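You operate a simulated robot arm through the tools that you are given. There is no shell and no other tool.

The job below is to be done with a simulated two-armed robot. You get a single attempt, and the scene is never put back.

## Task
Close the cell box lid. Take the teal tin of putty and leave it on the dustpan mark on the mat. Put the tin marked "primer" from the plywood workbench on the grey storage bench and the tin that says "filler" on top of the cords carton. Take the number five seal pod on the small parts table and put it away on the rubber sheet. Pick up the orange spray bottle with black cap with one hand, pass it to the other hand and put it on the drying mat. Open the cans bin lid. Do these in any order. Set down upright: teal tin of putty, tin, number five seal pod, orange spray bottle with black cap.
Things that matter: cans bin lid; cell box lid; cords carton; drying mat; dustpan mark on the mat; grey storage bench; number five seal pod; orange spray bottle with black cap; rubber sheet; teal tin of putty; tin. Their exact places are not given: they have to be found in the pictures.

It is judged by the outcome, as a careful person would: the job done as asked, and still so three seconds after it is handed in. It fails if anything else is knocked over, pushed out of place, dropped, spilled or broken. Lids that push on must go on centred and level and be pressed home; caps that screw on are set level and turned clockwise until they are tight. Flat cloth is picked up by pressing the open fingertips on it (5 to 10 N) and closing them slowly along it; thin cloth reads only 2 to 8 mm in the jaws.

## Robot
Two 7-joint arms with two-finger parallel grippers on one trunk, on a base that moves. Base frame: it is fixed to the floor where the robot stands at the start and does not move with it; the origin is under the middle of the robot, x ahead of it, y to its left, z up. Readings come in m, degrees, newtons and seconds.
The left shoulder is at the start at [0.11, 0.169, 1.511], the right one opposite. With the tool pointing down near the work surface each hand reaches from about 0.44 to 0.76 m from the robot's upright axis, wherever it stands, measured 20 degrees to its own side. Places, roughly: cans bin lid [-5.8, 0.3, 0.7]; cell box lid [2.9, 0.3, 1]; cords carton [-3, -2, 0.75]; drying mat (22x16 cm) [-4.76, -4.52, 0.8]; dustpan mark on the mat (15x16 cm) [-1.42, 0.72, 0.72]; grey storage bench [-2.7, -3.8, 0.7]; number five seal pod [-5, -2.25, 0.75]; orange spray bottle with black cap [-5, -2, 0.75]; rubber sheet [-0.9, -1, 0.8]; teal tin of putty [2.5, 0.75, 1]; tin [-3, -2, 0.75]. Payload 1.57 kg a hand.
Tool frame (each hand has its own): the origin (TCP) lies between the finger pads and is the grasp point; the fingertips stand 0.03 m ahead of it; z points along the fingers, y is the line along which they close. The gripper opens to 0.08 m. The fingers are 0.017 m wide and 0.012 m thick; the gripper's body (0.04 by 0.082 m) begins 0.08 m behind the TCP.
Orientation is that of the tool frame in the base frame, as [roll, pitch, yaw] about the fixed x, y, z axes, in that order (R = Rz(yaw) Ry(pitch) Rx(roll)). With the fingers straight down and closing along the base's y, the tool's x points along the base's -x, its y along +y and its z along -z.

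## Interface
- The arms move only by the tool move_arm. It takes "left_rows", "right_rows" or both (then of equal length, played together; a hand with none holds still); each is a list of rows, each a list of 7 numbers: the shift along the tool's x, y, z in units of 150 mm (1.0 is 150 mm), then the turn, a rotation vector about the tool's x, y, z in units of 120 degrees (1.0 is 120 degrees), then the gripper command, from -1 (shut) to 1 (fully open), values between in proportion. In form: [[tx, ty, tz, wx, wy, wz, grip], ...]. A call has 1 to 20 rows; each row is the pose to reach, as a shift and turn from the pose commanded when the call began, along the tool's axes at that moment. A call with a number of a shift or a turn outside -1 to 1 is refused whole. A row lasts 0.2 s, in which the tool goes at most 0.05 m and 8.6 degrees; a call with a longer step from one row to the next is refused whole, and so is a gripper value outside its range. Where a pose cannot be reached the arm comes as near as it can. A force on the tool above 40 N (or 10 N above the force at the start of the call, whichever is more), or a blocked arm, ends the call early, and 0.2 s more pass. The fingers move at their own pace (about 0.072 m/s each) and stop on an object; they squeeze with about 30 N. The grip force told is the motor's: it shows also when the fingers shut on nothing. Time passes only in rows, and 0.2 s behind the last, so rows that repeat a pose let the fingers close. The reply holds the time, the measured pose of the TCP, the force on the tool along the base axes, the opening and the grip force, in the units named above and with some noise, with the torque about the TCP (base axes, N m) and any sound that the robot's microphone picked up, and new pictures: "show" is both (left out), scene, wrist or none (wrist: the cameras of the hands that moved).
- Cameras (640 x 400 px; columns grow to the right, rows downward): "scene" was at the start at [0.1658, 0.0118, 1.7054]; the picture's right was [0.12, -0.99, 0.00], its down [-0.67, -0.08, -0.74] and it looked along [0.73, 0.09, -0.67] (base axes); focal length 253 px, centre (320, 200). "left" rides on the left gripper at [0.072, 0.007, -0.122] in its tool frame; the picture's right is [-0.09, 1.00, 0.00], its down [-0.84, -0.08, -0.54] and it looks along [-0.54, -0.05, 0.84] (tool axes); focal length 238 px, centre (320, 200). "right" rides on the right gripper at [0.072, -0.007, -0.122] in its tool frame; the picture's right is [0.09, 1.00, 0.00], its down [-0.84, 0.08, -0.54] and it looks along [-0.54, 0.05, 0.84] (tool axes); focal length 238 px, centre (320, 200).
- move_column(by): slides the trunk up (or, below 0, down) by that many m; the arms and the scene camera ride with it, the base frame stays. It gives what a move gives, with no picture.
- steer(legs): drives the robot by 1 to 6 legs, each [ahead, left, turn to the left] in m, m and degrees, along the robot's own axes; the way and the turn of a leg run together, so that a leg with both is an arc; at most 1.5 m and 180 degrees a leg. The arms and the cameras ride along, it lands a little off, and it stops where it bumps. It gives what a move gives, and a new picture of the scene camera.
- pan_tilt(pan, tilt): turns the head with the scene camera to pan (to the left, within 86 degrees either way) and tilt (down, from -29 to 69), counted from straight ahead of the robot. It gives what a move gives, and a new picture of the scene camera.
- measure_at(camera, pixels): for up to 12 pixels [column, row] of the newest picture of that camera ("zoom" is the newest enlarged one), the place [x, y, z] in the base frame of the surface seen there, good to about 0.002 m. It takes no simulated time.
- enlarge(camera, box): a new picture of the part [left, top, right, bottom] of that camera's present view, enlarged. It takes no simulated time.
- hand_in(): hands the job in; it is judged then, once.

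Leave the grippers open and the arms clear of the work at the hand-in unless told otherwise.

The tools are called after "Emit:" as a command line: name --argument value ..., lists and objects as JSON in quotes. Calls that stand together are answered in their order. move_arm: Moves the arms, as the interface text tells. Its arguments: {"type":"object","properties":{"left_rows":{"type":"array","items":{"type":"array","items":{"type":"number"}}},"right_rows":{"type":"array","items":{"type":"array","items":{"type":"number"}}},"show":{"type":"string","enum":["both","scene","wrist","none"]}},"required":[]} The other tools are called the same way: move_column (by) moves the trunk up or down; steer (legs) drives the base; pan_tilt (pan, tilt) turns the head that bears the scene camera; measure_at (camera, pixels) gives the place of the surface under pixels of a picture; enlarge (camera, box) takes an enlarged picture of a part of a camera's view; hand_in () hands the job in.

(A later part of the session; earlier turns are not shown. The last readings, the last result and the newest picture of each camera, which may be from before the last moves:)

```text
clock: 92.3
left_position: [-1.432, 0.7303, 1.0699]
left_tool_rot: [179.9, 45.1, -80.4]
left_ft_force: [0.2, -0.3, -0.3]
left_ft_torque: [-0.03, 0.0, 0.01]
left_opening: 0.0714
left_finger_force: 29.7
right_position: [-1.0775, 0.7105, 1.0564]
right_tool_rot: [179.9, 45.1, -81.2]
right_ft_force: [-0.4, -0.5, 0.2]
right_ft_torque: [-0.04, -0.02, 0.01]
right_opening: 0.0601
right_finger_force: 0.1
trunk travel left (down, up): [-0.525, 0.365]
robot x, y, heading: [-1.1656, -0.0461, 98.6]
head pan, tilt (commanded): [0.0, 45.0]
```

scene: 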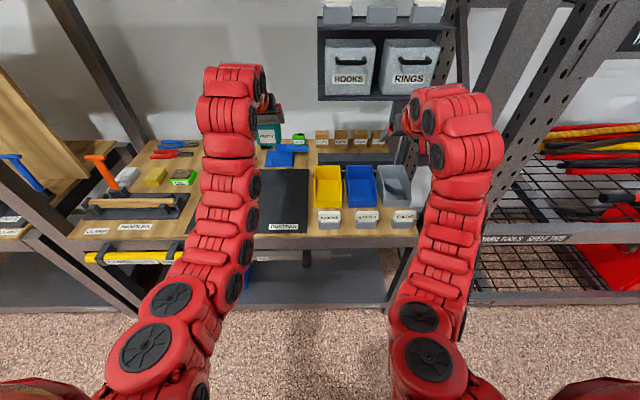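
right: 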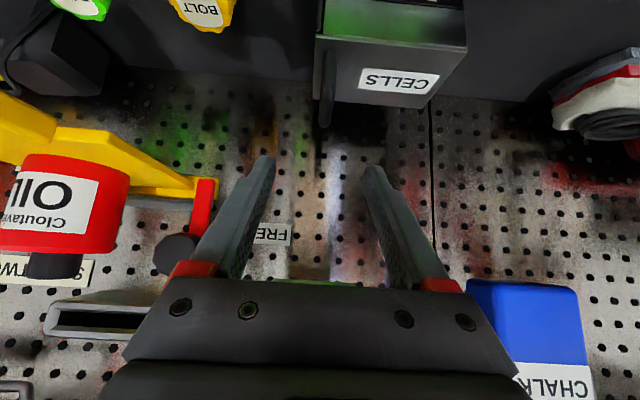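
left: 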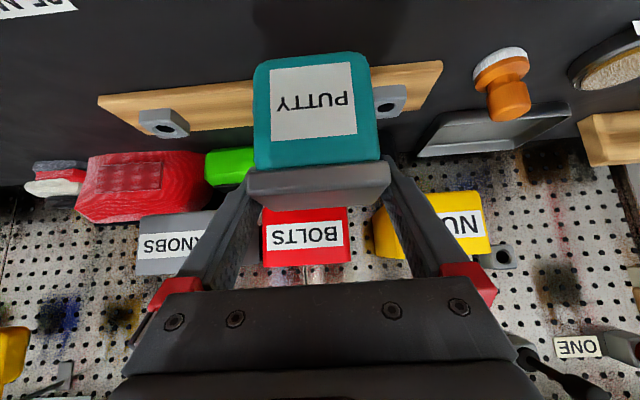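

The tin hangs over the mark, with the TCP at (-1.432, 0.730). I enlarge the mat to confirm the mark before lowering.

Emit:
enlarge --camera "scene" --box '[220, 130, 348, 210]'

Emit:
enlarge --camera "left" --box '[0, 0, 640, 400]'

```text
5.00 times, centred on (284, 170) of scene
```

zoom: 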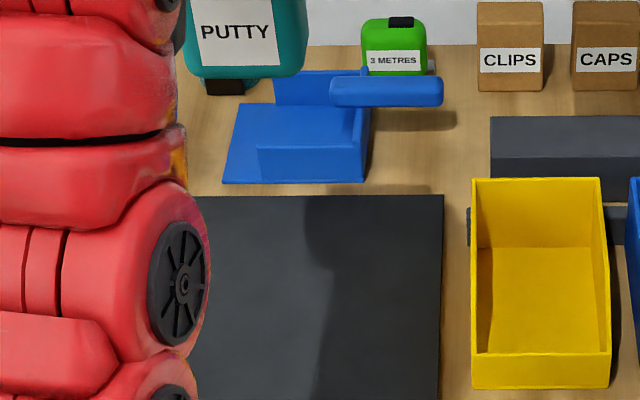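

```text
1.00 times, centred on (320, 200) of left (not enlarged: the box is as wide or as high as the picture)
```

zoom: 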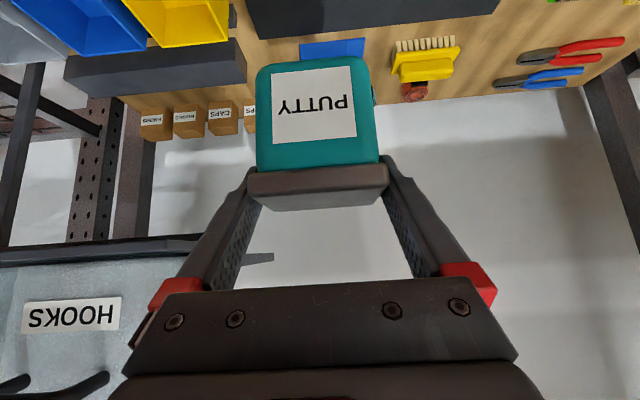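

Only the DUSTPAN label is printed on the mat, and the mark's centre at (-1.42, 0.72) is clear. I lower the tin in two stages with the left arm.

Emit:
move_arm --left_rows '[[0.18, -0.02, 0.15, 0, 0, 0, -1], [0.36, -0.04, 0.3, 0, 0, 0, -1], [0.54, -0.067, 0.45, 0, 0, 0, -1], [0.717, -0.067, 0.603, 0, 0, 0, -1]]' --show "scene"

```text
clock: 93.3
left_position: [-1.4211, 0.7185, 0.9293]
left_tool_rot: [179.9, 45.1, -80.4]
left_ft_force: [-0.8, 0.0, -1.5]
left_ft_torque: [-0.04, 0.0, -0.03]
left_opening: 0.0716
left_finger_force: 30.4
right_position: [-1.0769, 0.7111, 1.0562]
right_tool_rot: [-179.9, 45.0, -81.2]
right_ft_force: [0.3, -0.2, -0.5]
right_ft_torque: [0.01, 0.07, 0.0]
right_opening: 0.0601
right_finger_force: 0.1
trunk travel left (down, up): [-0.525, 0.365]
robot x, y, heading: [-1.1644, -0.0458, 98.7]
head pan, tilt (commanded): [0.0, 45.0]
```

scene: 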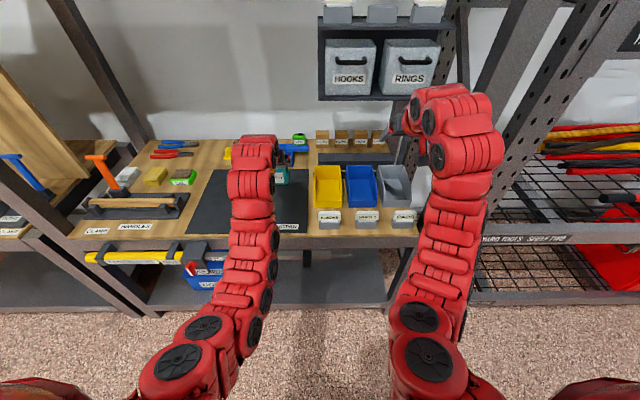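

The position is good: (-1.421, 0.7185). I continue straight down to just above the mat and then touch down gently.

Emit:
move_arm --left_rows '[[0.15, 0, 0.15, 0, 0, 0, -1], [0.3, 0, 0.3, 0, 0, 0, -1], [0.45, 0, 0.45, 0, 0, 0, -1], [0.53, 0, 0.53, 0, 0, 0, -1], [0.555, 0, 0.555, 0, 0, 0, -1], [0.575, 0, 0.575, 0, 0, 0, -1]]' --show "scene"

Emit:
enlarge --camera "scene" --box '[230, 140, 326, 200]'

```text
clock: 94.7
left_position: [-1.421, 0.7176, 0.8059]
left_tool_rot: [179.9, 45.1, -80.4]
left_ft_force: [0.4, 0.3, -0.5]
left_ft_torque: [0.01, 0.0, 0.02]
left_opening: 0.0715
left_finger_force: 29.9
right_position: [-1.0778, 0.7116, 1.0549]
right_tool_rot: [179.9, 45.0, -81.1]
right_ft_force: [0.0, 0.0, 0.0]
right_ft_torque: [-0.02, -0.01, 0.02]
right_opening: 0.0597
right_finger_force: 0.0
trunk travel left (down, up): [-0.525, 0.365]
robot x, y, heading: [-1.1633, -0.0467, 98.7]
head pan, tilt (commanded): [0.0, 45.0]
```

scene: 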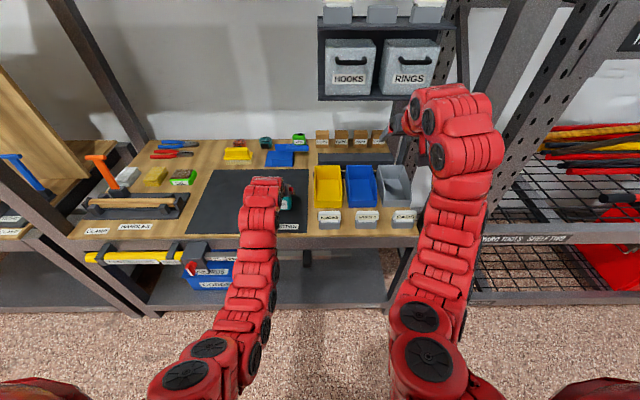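

```text
6.67 times, centred on (278, 170) of scene
```

zoom: 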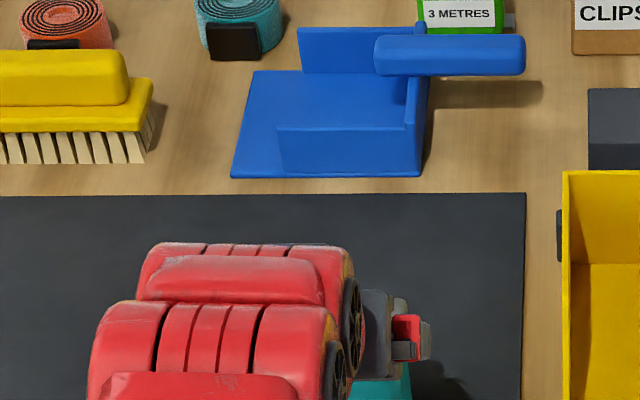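

It reads near contact. I press down 2 mm more to confirm it has landed.

Emit:
move_arm --left_rows '[[0.005, 0, 0.005, 0, 0, 0, -1], [0.01, 0, 0.01, 0, 0, 0, -1], [0.013, 0, 0.013, 0, 0, 0, -1]]' --show "none"

```text
clock: 95.5
left_position: [-1.4207, 0.7188, 0.8045]
left_tool_rot: [180.0, 45.1, -80.4]
left_ft_force: [-0.2, 0.6, -1.2]
left_ft_torque: [0.04, -0.05, 0.02]
left_opening: 0.0714
left_finger_force: 30.1
right_position: [-1.0775, 0.7117, 1.0551]
right_tool_rot: [-180.0, 45.0, -81.2]
right_ft_force: [0.7, -0.3, 0.6]
right_ft_torque: [-0.01, 0.01, 0.0]
right_opening: 0.0602
right_finger_force: 0.0
trunk travel left (down, up): [-0.525, 0.365]
robot x, y, heading: [-1.1652, -0.0473, 98.7]
head pan, tilt (commanded): [0.0, 45.0]
```

There's no clear contact yet, so I go down a few more mm in small steps.

Emit:
move_arm --left_rows '[[0.005, 0, 0.005, 0, 0, 0, -1], [0.01, 0, 0.01, 0, 0, 0, -1], [0.015, 0, 0.015, 0, 0, 0, -1]]' --show "none"

```text
clock: 96.3
left_position: [-1.4204, 0.719, 0.8033]
left_tool_rot: [-179.8, 45.2, -80.4]
left_ft_force: [-0.4, -1.2, 1.2]
left_ft_torque: [-0.03, -0.1, -0.03]
left_opening: 0.0715
left_finger_force: 30.3
right_position: [-1.077, 0.7109, 1.0558]
right_tool_rot: [179.9, 45.0, -81.2]
right_ft_force: [0.7, -1.1, -0.1]
right_ft_torque: [0.01, 0.0, 0.01]
right_opening: 0.0601
right_finger_force: 0.1
trunk travel left (down, up): [-0.525, 0.365]
robot x, y, heading: [-1.1618, -0.045, 98.8]
head pan, tilt (commanded): [0.0, 45.0]
```

Contact: the vertical force changed by about +2.7 N. I open the fingers and back out along the tool axis.

Emit:
move_arm --left_rows '[[0, 0, 0, 0, 0, 0, 1], [0, 0, 0, 0, 0, 0, 1], [0, 0, 0, 0, 0, 0, 1], [0, 0, -0.12, 0, 0, 0, 1], [0, 0, -0.3, 0, 0, 0, 1], [0, 0, -0.55, 0, 0, 0, 1], [0, 0, -0.8, 0, 0, 0, 1]]' --show "both"

```text
clock: 97.9
left_position: [-1.4076, 0.6361, 0.8875]
left_tool_rot: [180.0, 45.1, -80.4]
left_ft_force: [-0.3, 0.4, -0.1]
left_ft_torque: [0.03, -0.02, 0.0]
left_opening: 0.0799
left_finger_force: 0.0
right_position: [-1.0777, 0.7102, 1.0552]
right_tool_rot: [-180.0, 45.1, -81.2]
right_ft_force: [0.0, -0.1, -0.8]
right_ft_torque: [0.03, -0.03, -0.05]
right_opening: 0.0599
right_finger_force: 0.1
trunk travel left (down, up): [-0.525, 0.365]
robot x, y, heading: [-1.1675, -0.0503, 98.8]
head pan, tilt (commanded): [0.0, 45.0]
```

scene: 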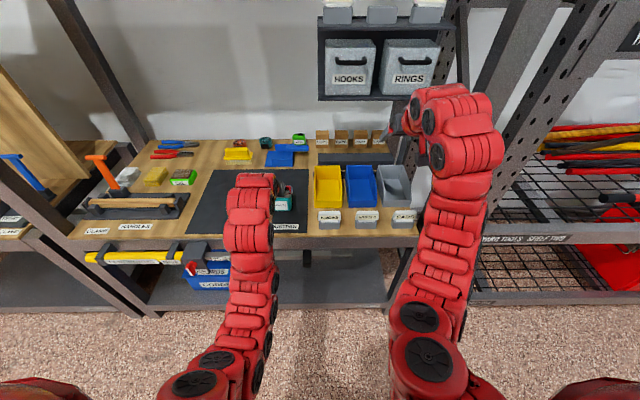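
left: 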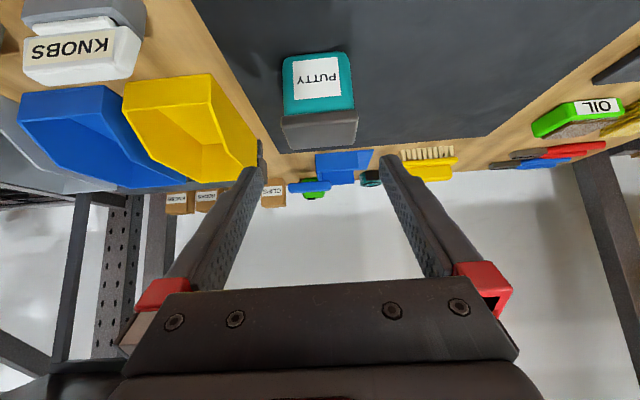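

The putty tin stands upright on the mark. I back away from the bench 0.3 m and then turn the robot to face down the garage again.

Emit:
steer --legs '[[-0.3, 0, 0]]'

Emit:
enlarge --camera "scene" --box '[190, 120, 350, 220]'

```text
clock: 99.9
left_position: [-1.3582, 0.3473, 0.8881]
left_tool_rot: [180.0, 45.2, -80.7]
left_ft_force: [0.6, -0.2, 0.1]
left_ft_torque: [-0.02, -0.02, 0.0]
left_opening: 0.08
left_finger_force: 0.1
right_position: [-1.0296, 0.4201, 1.0559]
right_tool_rot: [180.0, 45.0, -81.4]
right_ft_force: [-0.4, 0.3, -0.3]
right_ft_torque: [0.0, 0.02, -0.01]
right_opening: 0.0599
right_finger_force: 0.0
trunk travel left (down, up): [-0.525, 0.365]
robot x, y, heading: [-1.1172, -0.3361, 98.4]
head pan, tilt (commanded): [0.0, 45.0]
```

scene: 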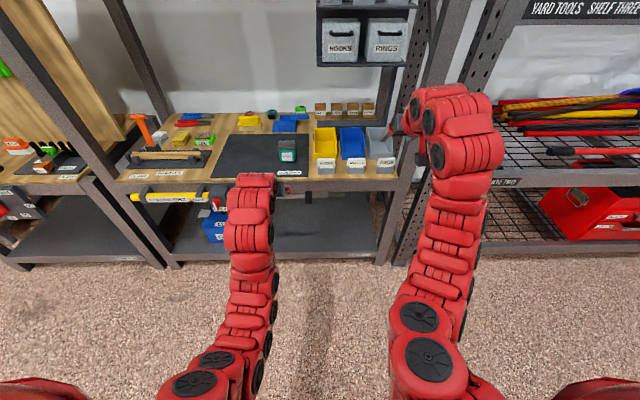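

```text
4.00 times, centred on (270, 170) of scene
```

zoom: 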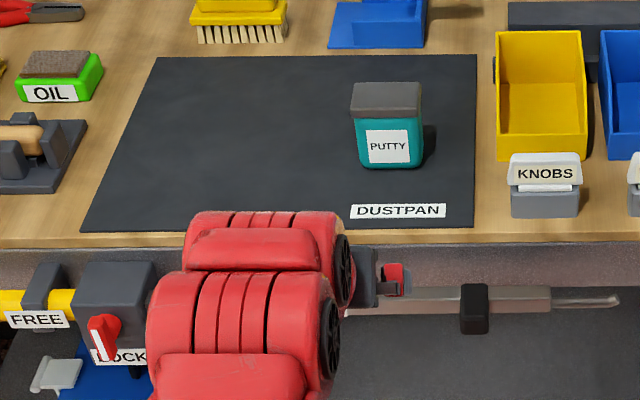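

The tin is placed squarely above its label. I turn left 90° and look for the rubber sheet and the plywood bench.

Emit:
steer --legs '[[0, 0, 90]]'

Emit:
pan_tilt --pan 60 --tilt 25

```text
clock: 104.1
left_position: [-1.8056, -0.5744, 0.887]
left_tool_rot: [-179.9, 45.2, 9.1]
left_ft_force: [0.1, -0.2, 0.5]
left_ft_torque: [-0.01, 0.01, -0.01]
left_opening: 0.08
left_finger_force: 0.0
right_position: [-1.8763, -0.2459, 1.0552]
right_tool_rot: [-180.0, 45.1, 8.3]
right_ft_force: [0.0, 0.9, 0.8]
right_ft_torque: [-0.05, 0.0, 0.03]
right_opening: 0.0601
right_finger_force: 0.0
trunk travel left (down, up): [-0.525, 0.365]
robot x, y, heading: [-1.1173, -0.3354, -171.8]
head pan, tilt (commanded): [0.0, 45.0]
```

scene: 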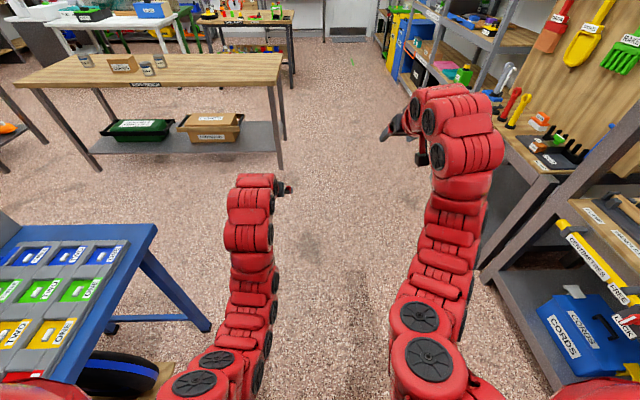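

```text
clock: 105.4
left_position: [-1.8059, -0.5748, 0.8868]
left_tool_rot: [-180.0, 45.2, 9.1]
left_ft_force: [0.0, -0.3, -0.4]
left_ft_torque: [0.0, -0.05, 0.0]
left_opening: 0.0797
left_finger_force: 0.0
right_position: [-1.8759, -0.2448, 1.0574]
right_tool_rot: [180.0, 45.1, 8.3]
right_ft_force: [-0.1, -0.3, 0.1]
right_ft_torque: [0.03, -0.02, 0.01]
right_opening: 0.0598
right_finger_force: 0.1
trunk travel left (down, up): [-0.525, 0.365]
robot x, y, heading: [-1.1223, -0.3399, -171.7]
head pan, tilt (commanded): [60.0, 25.0]
```

scene: 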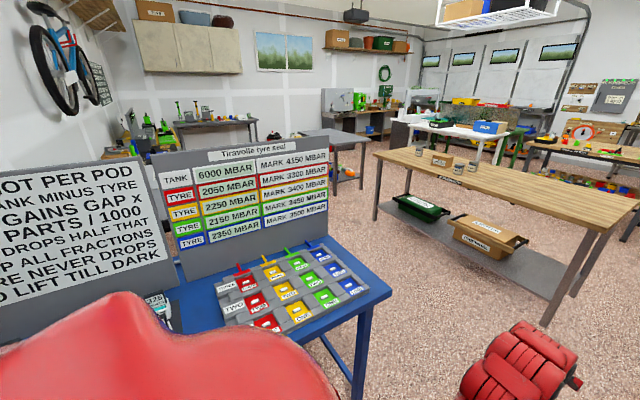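

The plywood workbench with tins and a small carton is at (440,165). I enlarge it.

Emit:
enlarge --camera "scene" --box '[370, 120, 530, 220]'

Emit:
enlarge --camera "scene" --box '[140, 230, 400, 392]'

```text
4.00 times, centred on (450, 170) of scene
```

zoom: 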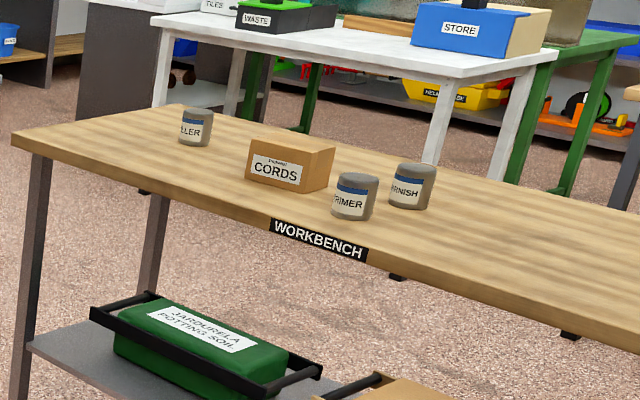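

```text
2.46 times, centred on (270, 311) of scene
```

zoom: 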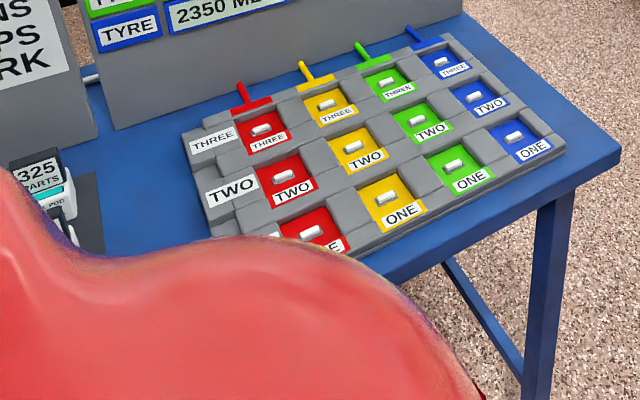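

The tins read FILLER, PRIMER and VARNISH, with the CORDS carton between them. I measure them.

Emit:
enlarge --camera "scene" --box '[400, 140, 496, 200]'

```text
6.67 times, centred on (448, 170) of scene
```

zoom: 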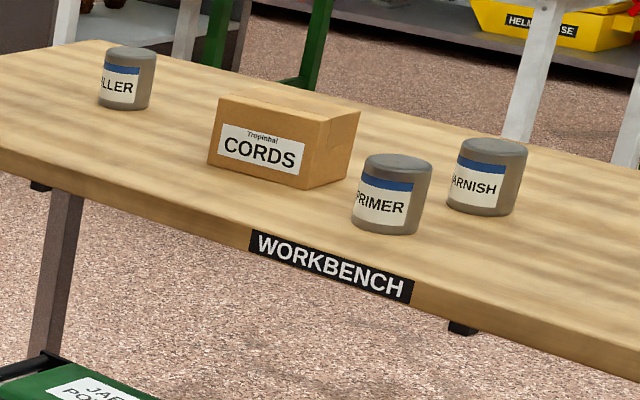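

Emit:
measure_at --camera "zoom" --pixels '[[120, 85], [128, 52], [125, 105], [385, 205], [397, 160], [385, 232], [490, 185], [282, 105], [215, 155], [310, 182], [355, 115], [330, 265]]'

Emit:
measure_at --camera "zoom" --pixels '[[356, 195], [428, 205], [222, 98], [308, 120], [10, 145], [70, 45], [600, 350], [104, 80], [152, 85], [340, 65]]'

```text
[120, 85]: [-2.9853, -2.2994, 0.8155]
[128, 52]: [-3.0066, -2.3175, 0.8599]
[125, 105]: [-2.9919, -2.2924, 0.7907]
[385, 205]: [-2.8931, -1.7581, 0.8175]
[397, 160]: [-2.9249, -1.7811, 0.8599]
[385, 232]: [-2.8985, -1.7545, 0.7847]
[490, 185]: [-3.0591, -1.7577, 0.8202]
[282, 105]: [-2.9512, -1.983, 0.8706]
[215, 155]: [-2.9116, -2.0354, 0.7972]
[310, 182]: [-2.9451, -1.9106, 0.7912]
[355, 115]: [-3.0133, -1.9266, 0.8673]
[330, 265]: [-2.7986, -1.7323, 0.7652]
```

```text
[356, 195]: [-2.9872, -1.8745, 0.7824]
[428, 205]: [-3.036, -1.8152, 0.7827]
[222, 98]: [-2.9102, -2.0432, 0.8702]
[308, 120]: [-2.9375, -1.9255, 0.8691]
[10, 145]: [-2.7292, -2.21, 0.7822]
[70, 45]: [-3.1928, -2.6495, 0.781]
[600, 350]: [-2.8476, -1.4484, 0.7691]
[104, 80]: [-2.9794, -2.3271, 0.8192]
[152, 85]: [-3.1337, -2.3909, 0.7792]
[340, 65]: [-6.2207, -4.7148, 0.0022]
```

The bench top is at z = 0.782, the tins are about 78 mm tall, and the carton top is at z = 0.870. I'll stand in front of the bench so the left hand is at FILLER and the right hand at PRIMER. First I raise and widen the hands.

Emit:
move_arm --left_rows '[[-0.2, 0.14, -0.028, 0, 0, 0, 1], [-0.4, 0.28, -0.056, 0, 0, 0, 1], [-0.6, 0.42, -0.085, 0, 0, 0, 1], [-0.8, 0.56, -0.113, 0, 0, 0, 1], [-0.99, 0.7, -0.141, 0, 0, 0, 1]]' --right_rows '[[-0.03, -0.08, 0.03, 0, 0, 0, 1], [-0.06, -0.16, 0.06, 0, 0, 0, 1], [-0.09, -0.24, 0.09, 0, 0, 0, 1], [-0.12, -0.32, 0.12, 0, 0, 0, 1], [-0.141, -0.4, 0.141, 0, 0, 0, 1]]' --show "none"

Emit:
measure_at --camera "scene" --pixels '[[390, 292], [365, 310], [350, 390], [320, 240], [160, 160], [325, 140], [550, 320], [540, 260], [610, 200]]'

```text
clock: 106.6
left_position: [-1.8774, -0.6932, 1.0078]
left_tool_rot: [-180.0, 45.2, 9.2]
left_ft_force: [0.5, -0.5, -0.6]
left_ft_torque: [0.0, -0.02, 0.0]
left_opening: 0.0802
left_finger_force: 0.1
right_position: [-1.916, -0.1892, 1.0556]
right_tool_rot: [180.0, 45.0, 8.4]
right_ft_force: [-0.2, 0.4, 0.2]
right_ft_torque: [0.03, -0.02, -0.03]
right_opening: 0.08
right_finger_force: 0.0
trunk travel left (down, up): [-0.525, 0.365]
robot x, y, heading: [-1.1191, -0.3376, -171.9]
head pan, tilt (commanded): [60.0, 25.0]
```

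```text
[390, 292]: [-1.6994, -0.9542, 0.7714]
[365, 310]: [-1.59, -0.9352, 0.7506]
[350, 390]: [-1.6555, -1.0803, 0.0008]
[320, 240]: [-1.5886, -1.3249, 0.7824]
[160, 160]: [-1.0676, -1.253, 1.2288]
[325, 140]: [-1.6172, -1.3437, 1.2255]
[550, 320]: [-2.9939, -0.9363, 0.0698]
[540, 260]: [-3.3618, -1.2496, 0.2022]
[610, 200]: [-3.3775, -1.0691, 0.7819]
```

The path is clear: the blue table ends at u ≈ -1.82 and the workbench front is at u ≈ -3.03. I drive ahead 1.2 m and then strafe left 1.4 m to stand in front of the tins.

Emit:
pan_tilt --pan 0 --tilt 40

Emit:
steer --legs '[[1.2, 0, 0.6], [0, 1.4, 0]]'

```text
clock: 107.9
left_position: [-1.8772, -0.6921, 1.0069]
left_tool_rot: [180.0, 45.2, 9.1]
left_ft_force: [-0.1, 0.0, 0.3]
left_ft_torque: [-0.03, 0.0, -0.01]
left_opening: 0.08
left_finger_force: 0.1
right_position: [-1.9147, -0.1899, 1.0564]
right_tool_rot: [179.9, 45.0, 8.3]
right_ft_force: [-0.1, 0.6, 0.1]
right_ft_torque: [0.0, -0.02, 0.02]
right_opening: 0.0802
right_finger_force: 0.1
trunk travel left (down, up): [-0.525, 0.365]
robot x, y, heading: [-1.1236, -0.3357, -171.8]
head pan, tilt (commanded): [0.0, 40.0]
```

scene: 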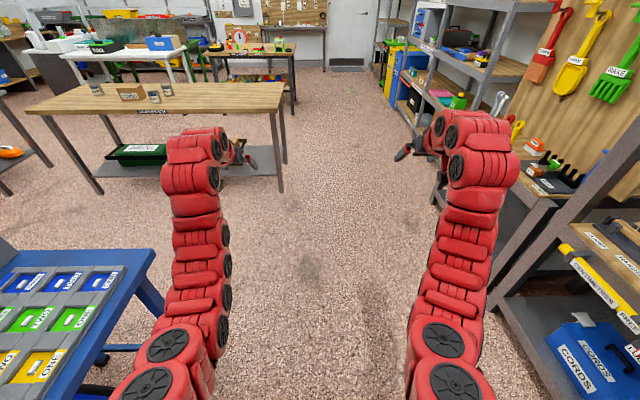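

```text
clock: 120.7
left_position: [-2.8611, -2.2816, 1.008]
left_tool_rot: [-179.9, 45.1, 9.4]
left_ft_force: [-0.7, 0.0, 0.4]
left_ft_torque: [0.01, 0.01, 0.0]
left_opening: 0.08
left_finger_force: 0.0
right_position: [-2.9014, -1.7794, 1.0566]
right_tool_rot: [-180.0, 45.0, 8.6]
right_ft_force: [-0.1, -0.1, -1.1]
right_ft_torque: [0.01, -0.01, -0.02]
right_opening: 0.0801
right_finger_force: 0.1
trunk travel left (down, up): [-0.525, 0.365]
robot x, y, heading: [-2.1081, -1.9223, -171.5]
head pan, tilt (commanded): [0.0, 40.0]
```

scene: 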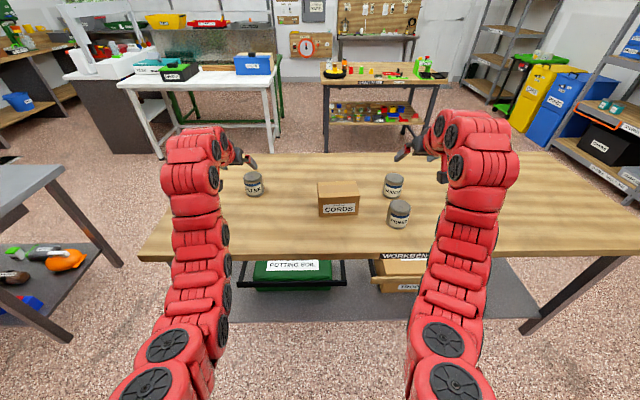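

I'm now facing the bench with the tins. I enlarge them to measure.

Emit:
enlarge --camera "scene" --box '[230, 160, 422, 280]'

```text
3.33 times, centred on (326, 220) of scene
```

zoom: 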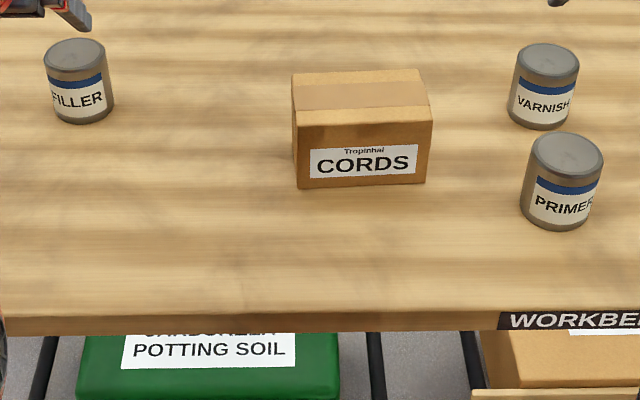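

Emit:
measure_at --camera "zoom" --pixels '[[78, 50], [50, 60], [103, 52], [80, 66], [565, 150], [532, 160], [600, 155], [565, 175], [562, 225], [292, 75], [420, 71], [298, 125]]'

Emit:
measure_at --camera "zoom" --pixels '[[432, 120], [360, 95], [300, 187], [425, 181], [548, 58], [516, 65], [577, 62], [548, 75], [523, 190], [600, 205], [48, 95], [113, 95]]'

```text
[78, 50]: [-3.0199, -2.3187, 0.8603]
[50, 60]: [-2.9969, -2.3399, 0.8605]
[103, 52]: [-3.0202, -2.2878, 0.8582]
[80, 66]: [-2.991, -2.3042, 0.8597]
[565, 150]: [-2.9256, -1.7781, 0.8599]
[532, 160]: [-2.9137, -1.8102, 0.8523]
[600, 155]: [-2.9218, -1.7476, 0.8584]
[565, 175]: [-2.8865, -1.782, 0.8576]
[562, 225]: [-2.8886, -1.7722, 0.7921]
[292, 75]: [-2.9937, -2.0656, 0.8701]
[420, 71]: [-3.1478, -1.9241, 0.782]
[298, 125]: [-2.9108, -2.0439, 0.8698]
```

```text
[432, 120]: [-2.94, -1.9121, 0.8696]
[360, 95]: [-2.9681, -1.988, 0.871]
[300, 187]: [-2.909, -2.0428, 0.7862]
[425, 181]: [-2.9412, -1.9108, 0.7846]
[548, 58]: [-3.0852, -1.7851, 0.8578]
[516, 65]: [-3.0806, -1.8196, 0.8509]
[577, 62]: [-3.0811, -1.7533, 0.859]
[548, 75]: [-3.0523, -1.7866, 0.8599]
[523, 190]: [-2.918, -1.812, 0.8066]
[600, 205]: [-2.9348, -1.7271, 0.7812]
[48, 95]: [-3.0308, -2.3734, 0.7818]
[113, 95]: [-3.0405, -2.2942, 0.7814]
```

PRIMER is about 68 mm across and centred at (-2.921, -1.779), almost directly below the right hand. I lower the right hand to just above it and check alignment.

Emit:
move_arm --right_rows '[[0.14, -0.005, 0.18, 0, 0, 0, 1], [0.28, -0.01, 0.36, 0, 0, 0, 1], [0.42, -0.019, 0.55, 0, 0, 0, 1], [0.557, -0.019, 0.734, 0, 0, 0, 1]]' --show "wrist"

Emit:
enlarge --camera "right" --box '[224, 50, 416, 170]'

```text
clock: 121.7
left_position: [-2.8599, -2.2819, 1.0066]
left_tool_rot: [180.0, 45.2, 9.4]
left_ft_force: [0.5, 0.0, -0.3]
left_ft_torque: [-0.03, -0.02, 0.02]
left_opening: 0.0803
left_finger_force: 0.1
right_position: [-2.9187, -1.7798, 0.9192]
right_tool_rot: [179.9, 45.0, 8.6]
right_ft_force: [-0.6, 0.7, -0.1]
right_ft_torque: [-0.02, -0.02, -0.02]
right_opening: 0.08
right_finger_force: 0.0
trunk travel left (down, up): [-0.525, 0.365]
robot x, y, heading: [-2.1031, -1.9214, -171.6]
head pan, tilt (commanded): [0.0, 40.0]
```

right: 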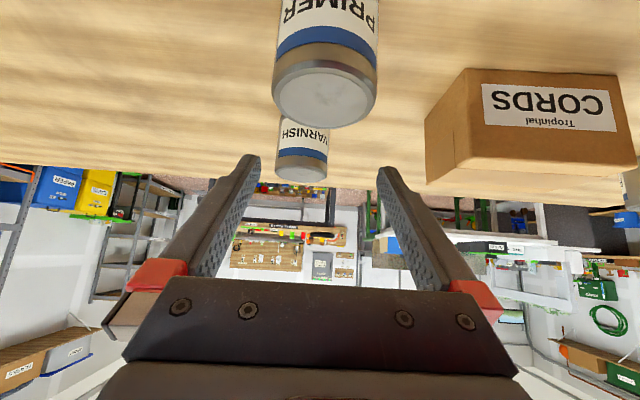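

```text
3.33 times, centred on (320, 110) of right
```

zoom: 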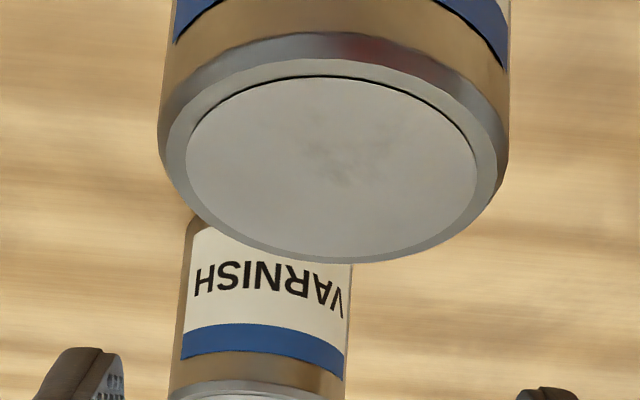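

I measure the tin rim from the wrist view for exact centring.

Emit:
measure_at --camera "zoom" --pixels '[[186, 150], [476, 160], [330, 165], [330, 75], [335, 255], [163, 150], [503, 155]]'

```text
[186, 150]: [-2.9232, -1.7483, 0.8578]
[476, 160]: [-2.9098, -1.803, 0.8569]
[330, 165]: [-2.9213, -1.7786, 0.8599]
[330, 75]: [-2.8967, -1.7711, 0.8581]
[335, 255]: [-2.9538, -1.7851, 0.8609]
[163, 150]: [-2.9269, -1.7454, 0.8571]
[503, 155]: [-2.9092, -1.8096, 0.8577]
```

The tin centre is at (-2.9205, -1.778), within 2 mm of the hand. I descend to grip height, z = 0.828.

Emit:
move_arm --right_rows '[[0.11, -0.013, 0.115, 0, 0, 0, 1], [0.22, -0.013, 0.23, 0, 0, 0, 1], [0.33, -0.013, 0.34, 0, 0, 0, 1], [0.422, -0.013, 0.436, 0, 0, 0, 1]]' --show "wrist"

Emit:
enlarge --camera "scene" --box '[340, 150, 468, 230]'

```text
clock: 122.7
left_position: [-2.8607, -2.2809, 1.0071]
left_tool_rot: [179.9, 45.1, 9.4]
left_ft_force: [-0.2, 0.2, 0.5]
left_ft_torque: [-0.02, 0.0, 0.01]
left_opening: 0.0798
left_finger_force: 0.0
right_position: [-2.9228, -1.7774, 0.8288]
right_tool_rot: [180.0, 45.1, 8.5]
right_ft_force: [0.6, -0.2, -0.4]
right_ft_torque: [0.0, 0.02, -0.04]
right_opening: 0.0799
right_finger_force: 0.1
trunk travel left (down, up): [-0.525, 0.365]
robot x, y, heading: [-2.1034, -1.9227, -171.3]
head pan, tilt (commanded): [0.0, 40.0]
```

right: 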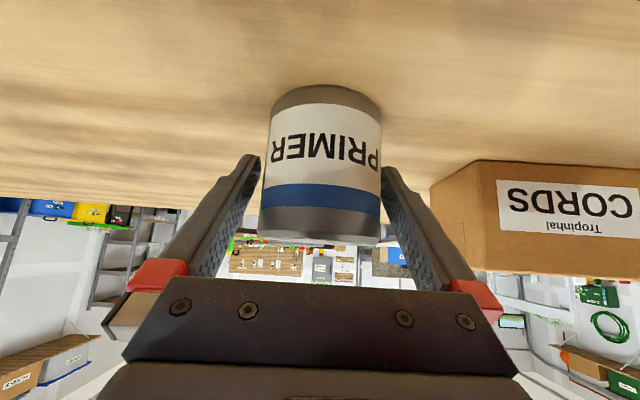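

```text
5.00 times, centred on (404, 190) of scene
```

zoom: 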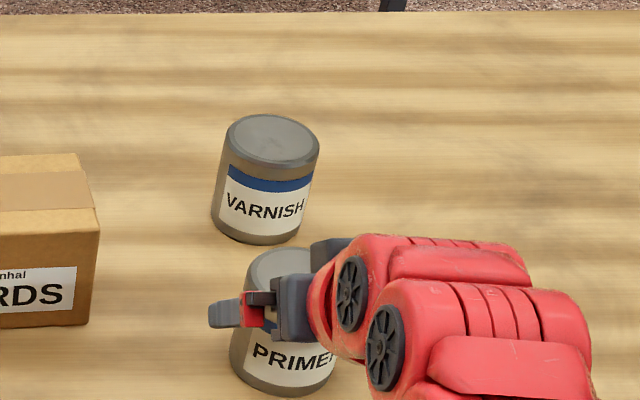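

PRIMER is centred between the fingers. I close, then lift 15 cm.

Emit:
move_arm --right_rows '[[0, 0, 0, 0, 0, 0, 0.7], [0, 0, 0, 0, 0, 0, 0.4], [0, 0, 0, 0, 0, 0, -1], [0, 0, 0, 0, 0, 0, -1], [-0.06, 0, -0.06, 0, 0, 0, -1], [-0.2, 0, -0.2, 0, 0, 0, -1], [-0.4, 0, -0.4, 0, 0, 0, -1], [-0.6, 0, -0.6, 0, 0, 0, -1], [-0.75, 0, -0.75, 0, 0, 0, -1]]' --show "both"

```text
clock: 124.7
left_position: [-2.8619, -2.2814, 1.0062]
left_tool_rot: [179.9, 45.1, 9.4]
left_ft_force: [-0.5, 0.3, -0.4]
left_ft_torque: [-0.01, 0.01, -0.01]
left_opening: 0.0798
left_finger_force: 0.2
right_position: [-2.9231, -1.7781, 0.986]
right_tool_rot: [180.0, 44.8, 8.6]
right_ft_force: [-0.3, 0.4, -2.4]
right_ft_torque: [0.01, -0.01, 0.02]
right_opening: 0.0693
right_finger_force: 29.7
trunk travel left (down, up): [-0.525, 0.365]
robot x, y, heading: [-2.1039, -1.9197, -171.5]
head pan, tilt (commanded): [0.0, 40.0]
```

scene: 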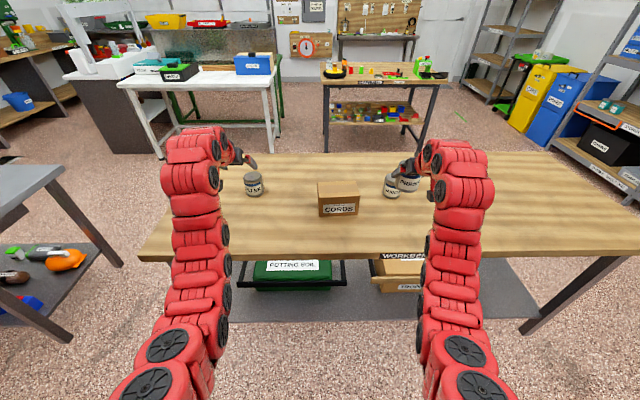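
right: 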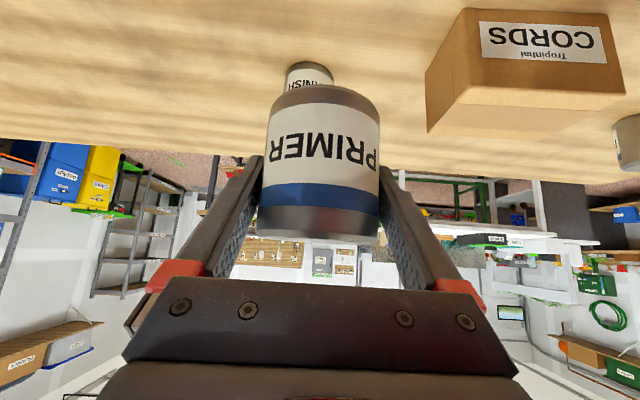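

PRIMER is lifted to a bottom height of about 0.94, above everything on the bench. I drive forward 14 cm so the left hand comes over FILLER.

Emit:
steer --legs '[[0.145, 0, 0]]'

Emit:
enlarge --camera "left" --box '[0, 0, 640, 400]'

```text
clock: 126.0
left_position: [-3.0042, -2.3029, 1.0059]
left_tool_rot: [179.9, 45.1, 9.2]
left_ft_force: [-0.1, 1.2, 0.1]
left_ft_torque: [-0.03, 0.0, 0.01]
left_opening: 0.0799
left_finger_force: 0.1
right_position: [-3.0646, -1.7984, 0.9849]
right_tool_rot: [179.9, 45.0, 8.5]
right_ft_force: [-0.3, 0.2, -2.9]
right_ft_torque: [-0.02, -0.01, 0.02]
right_opening: 0.0693
right_finger_force: 29.9
trunk travel left (down, up): [-0.525, 0.365]
robot x, y, heading: [-2.2466, -1.9459, -171.3]
head pan, tilt (commanded): [0.0, 40.0]
```

scene: 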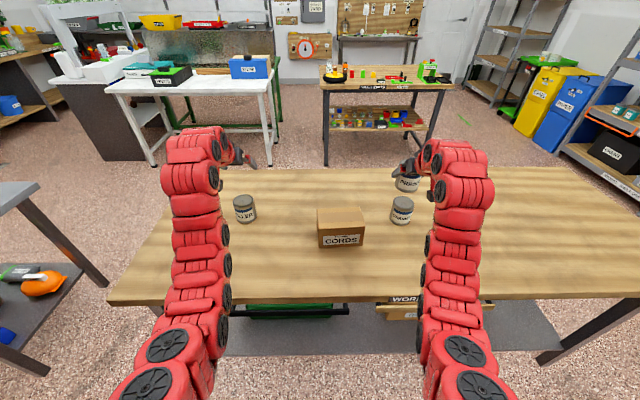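

```text
1.00 times, centred on (320, 200) of left (not enlarged: the box is as wide or as high as the picture)
```

zoom: 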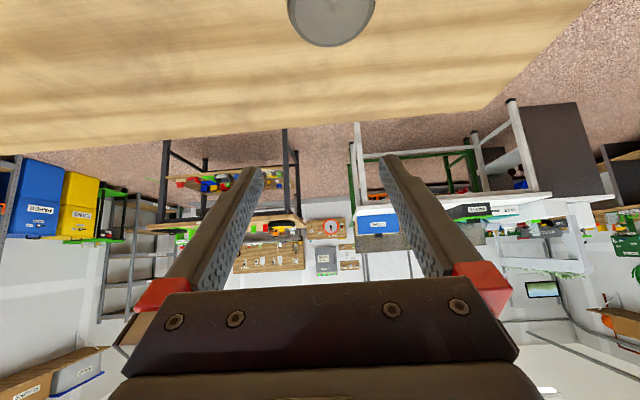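

I measure FILLER from the scene camera at close zoom.

Emit:
enlarge --camera "scene" --box '[212, 184, 276, 224]'

```text
10.00 times, centred on (244, 204) of scene
```

zoom: 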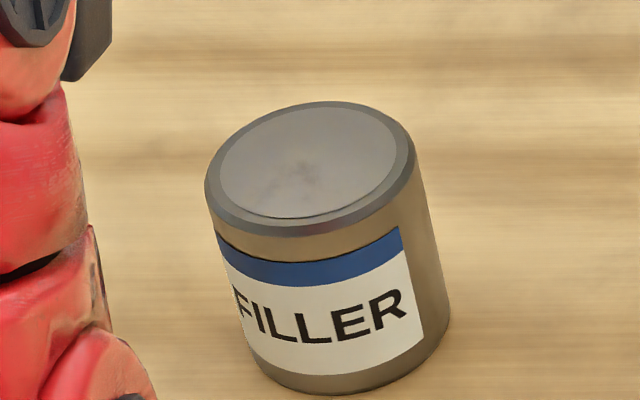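

Emit:
measure_at --camera "zoom" --pixels '[[212, 185], [412, 150], [320, 105], [300, 228], [310, 160], [222, 185], [395, 150], [330, 112], [290, 215]]'

```text
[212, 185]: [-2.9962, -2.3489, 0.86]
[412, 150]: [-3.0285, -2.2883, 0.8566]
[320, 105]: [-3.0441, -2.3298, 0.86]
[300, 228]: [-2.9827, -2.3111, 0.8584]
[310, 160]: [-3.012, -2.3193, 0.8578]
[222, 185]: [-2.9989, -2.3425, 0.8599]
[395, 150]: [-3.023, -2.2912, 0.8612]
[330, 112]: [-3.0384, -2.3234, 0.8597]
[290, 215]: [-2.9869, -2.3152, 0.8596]
```

FILLER's centre is (-3.013, -2.3195). I align the left hand above it at z = 0.92 and check.

Emit:
move_arm --left_rows '[[0.09, 0.03, 0.12, 0, 0, 0, 1], [0.18, 0.07, 0.24, 0, 0, 0, 1], [0.27, 0.1, 0.36, 0, 0, 0, 1], [0.352, 0.1, 0.459, 0, 0, 0, 1], [0.352, 0.1, 0.459, 0, 0, 0, 1]]' --show "none"

Emit:
enlarge --camera "left" --box '[224, 50, 416, 170]'

```text
clock: 127.2
left_position: [-3.0114, -2.3175, 0.921]
left_tool_rot: [180.0, 45.2, 9.3]
left_ft_force: [0.1, 0.3, 0.0]
left_ft_torque: [-0.02, 0.01, 0.02]
left_opening: 0.0799
left_finger_force: 0.1
right_position: [-3.0641, -1.7975, 0.9862]
right_tool_rot: [179.9, 45.0, 8.5]
right_ft_force: [-0.2, -0.1, -2.6]
right_ft_torque: [-0.02, -0.02, 0.02]
right_opening: 0.0692
right_finger_force: 30.0
trunk travel left (down, up): [-0.525, 0.365]
robot x, y, heading: [-2.2462, -1.9428, -171.2]
head pan, tilt (commanded): [0.0, 40.0]
```

```text
3.33 times, centred on (320, 110) of left
```

zoom: 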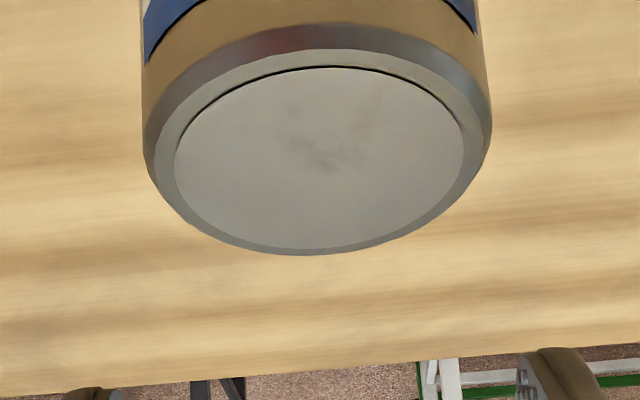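

The alignment is good. I descend and close on FILLER.

Emit:
move_arm --left_rows '[[0.11, 0.011, 0.115, 0, 0, 0, 1], [0.22, 0.011, 0.23, 0, 0, 0, 1], [0.33, 0.011, 0.345, 0, 0, 0, 1], [0.429, 0.011, 0.447, 0, 0, 0, 1], [0.429, 0.011, 0.447, 0, 0, 0, 1]]' --show "wrist"

```text
clock: 128.4
left_position: [-3.0137, -2.3189, 0.8267]
left_tool_rot: [179.9, 45.1, 9.3]
left_ft_force: [0.7, 0.3, -0.2]
left_ft_torque: [0.0, 0.01, -0.02]
left_opening: 0.08
left_finger_force: 0.0
right_position: [-3.0634, -1.7969, 0.9861]
right_tool_rot: [179.9, 45.0, 8.5]
right_ft_force: [0.3, -0.5, -3.0]
right_ft_torque: [0.0, -0.02, -0.02]
right_opening: 0.0693
right_finger_force: 29.8
trunk travel left (down, up): [-0.525, 0.365]
robot x, y, heading: [-2.2463, -1.9421, -171.7]
head pan, tilt (commanded): [0.0, 40.0]
```

left: 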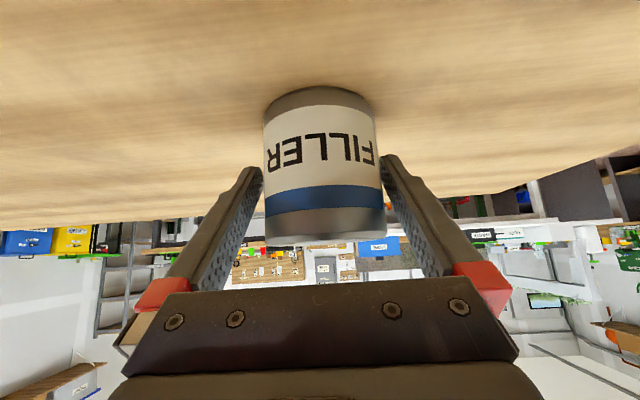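

FILLER is centred between the fingers. I close and lift 16 cm.

Emit:
move_arm --left_rows '[[0, 0, 0, 0, 0, 0, 0.7], [0, 0, 0, 0, 0, 0, 0.4], [0, 0, 0, 0, 0, 0, -1], [0, 0, 0, 0, 0, 0, -1], [-0.06, 0, -0.06, 0, 0, 0, -1], [-0.2, 0, -0.2, 0, 0, 0, -1], [-0.4, 0, -0.4, 0, 0, 0, -1], [-0.6, 0, -0.6, 0, 0, 0, -1], [-0.754, 0, -0.754, 0, 0, 0, -1]]' --show "none"

```text
clock: 130.4
left_position: [-3.0118, -2.3202, 0.9871]
left_tool_rot: [-179.9, 45.0, 9.3]
left_ft_force: [-1.3, 0.2, -3.4]
left_ft_torque: [0.0, 0.04, -0.01]
left_opening: 0.069
left_finger_force: 30.1
right_position: [-3.0644, -1.7982, 0.9861]
right_tool_rot: [179.9, 45.0, 8.4]
right_ft_force: [0.2, 0.1, -2.5]
right_ft_torque: [0.02, 0.0, -0.02]
right_opening: 0.0695
right_finger_force: 30.2
trunk travel left (down, up): [-0.525, 0.365]
robot x, y, heading: [-2.2426, -1.9435, -171.6]
head pan, tilt (commanded): [0.0, 40.0]
```

Both tins are in hand. I re-measure the carton top to place FILLER exactly on it.

Emit:
enlarge --camera "scene" --box '[300, 195, 380, 245]'

```text
8.00 times, centred on (340, 220) of scene
```

zoom: 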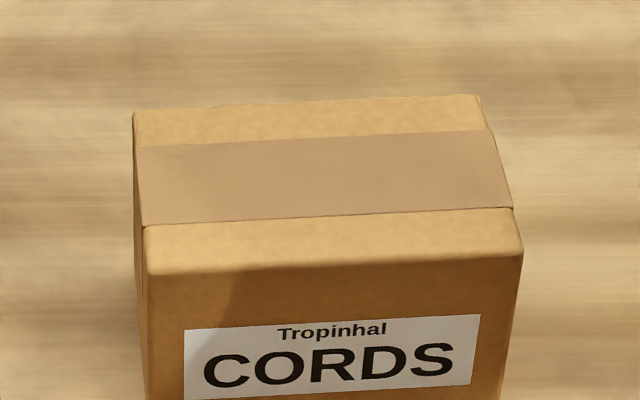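

Emit:
measure_at --camera "zoom" --pixels '[[138, 115], [478, 100], [150, 268], [518, 245], [320, 185], [315, 110], [335, 255], [140, 190], [500, 170]]'

Emit:
steer --legs '[[0, -0.32, -0.2]]'

```text
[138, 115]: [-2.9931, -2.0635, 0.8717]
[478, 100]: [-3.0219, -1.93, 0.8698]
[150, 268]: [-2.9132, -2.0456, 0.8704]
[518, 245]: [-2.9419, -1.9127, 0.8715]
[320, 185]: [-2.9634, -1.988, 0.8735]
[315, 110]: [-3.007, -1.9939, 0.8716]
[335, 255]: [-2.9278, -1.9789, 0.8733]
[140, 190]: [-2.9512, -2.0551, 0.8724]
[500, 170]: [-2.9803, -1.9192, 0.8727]
```

```text
clock: 132.6
left_position: [-3.0614, -2.0005, 0.9878]
left_tool_rot: [-180.0, 45.2, 9.0]
left_ft_force: [1.0, 0.2, -4.0]
left_ft_torque: [-0.04, -0.04, 0.01]
left_opening: 0.0693
left_finger_force: 29.9
right_position: [-3.1102, -1.4772, 0.9851]
right_tool_rot: [179.8, 45.0, 8.2]
right_ft_force: [0.0, -0.2, -3.3]
right_ft_torque: [-0.03, -0.02, -0.02]
right_opening: 0.0693
right_finger_force: 30.2
trunk travel left (down, up): [-0.525, 0.365]
robot x, y, heading: [-2.2919, -1.625, -171.8]
head pan, tilt (commanded): [0.0, 40.0]
```

scene: 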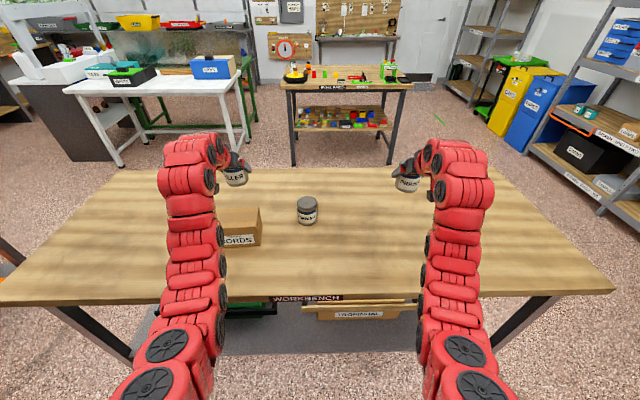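

The carton top is centred at (-2.9675, -1.988), z = 0.872. FILLER is 9.5 cm too far ahead, so I drive back by that much.

Emit:
steer --legs '[[-0.095, 0, 0]]'

```text
clock: 133.7
left_position: [-2.9674, -1.9885, 0.988]
left_tool_rot: [-179.9, 45.1, 9.1]
left_ft_force: [-0.1, -0.5, -2.5]
left_ft_torque: [-0.01, -0.01, 0.02]
left_opening: 0.0692
left_finger_force: 30.3
right_position: [-3.0185, -1.4653, 0.9863]
right_tool_rot: [180.0, 45.0, 8.3]
right_ft_force: [0.3, -1.0, -2.2]
right_ft_torque: [0.02, -0.02, 0.0]
right_opening: 0.0696
right_finger_force: 29.7
trunk travel left (down, up): [-0.525, 0.365]
robot x, y, heading: [-2.2026, -1.6156, -171.8]
head pan, tilt (commanded): [0.0, 40.0]
```

scene: 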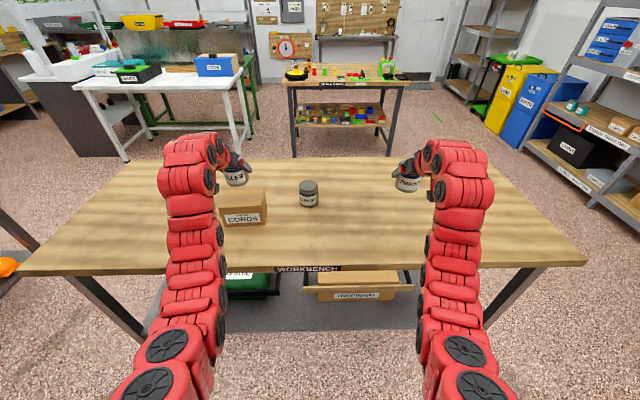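

FILLER is exactly over the carton centre. I lower it gently until it touches.

Emit:
move_arm --left_rows '[[0.1, 0, 0.1, 0, 0, 0, -1], [0.2, 0, 0.2, 0, 0, 0, -1], [0.28, 0, 0.28, 0, 0, 0, -1], [0.31, 0, 0.31, 0, 0, 0, -1], [0.323, 0, 0.323, 0, 0, 0, -1], [0.333, 0, 0.333, 0, 0, 0, -1]]' --show "scene"

Emit:
enlarge --camera "scene" --box '[190, 160, 286, 220]'

```text
clock: 135.1
left_position: [-2.9678, -1.9874, 0.9173]
left_tool_rot: [179.9, 45.2, 9.1]
left_ft_force: [-1.0, -0.8, 0.0]
left_ft_torque: [-0.03, -0.08, 0.0]
left_opening: 0.0693
left_finger_force: 30.5
right_position: [-3.0179, -1.4649, 0.9844]
right_tool_rot: [-180.0, 45.0, 8.3]
right_ft_force: [0.3, -0.6, -3.3]
right_ft_torque: [-0.01, -0.02, 0.0]
right_opening: 0.0691
right_finger_force: 29.6
trunk travel left (down, up): [-0.525, 0.365]
robot x, y, heading: [-2.1997, -1.6113, -171.4]
head pan, tilt (commanded): [0.0, 40.0]
```

scene: 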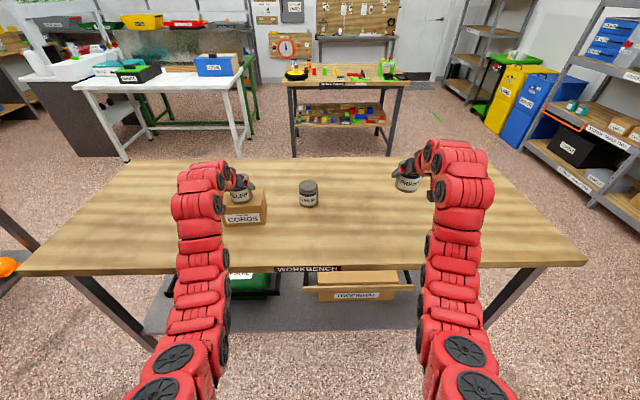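

```text
6.67 times, centred on (238, 190) of scene
```

zoom: 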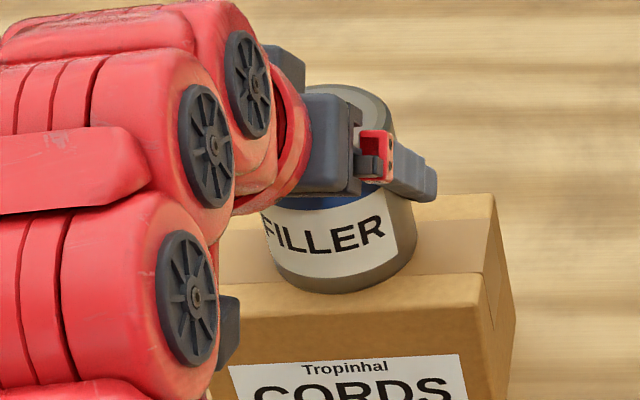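

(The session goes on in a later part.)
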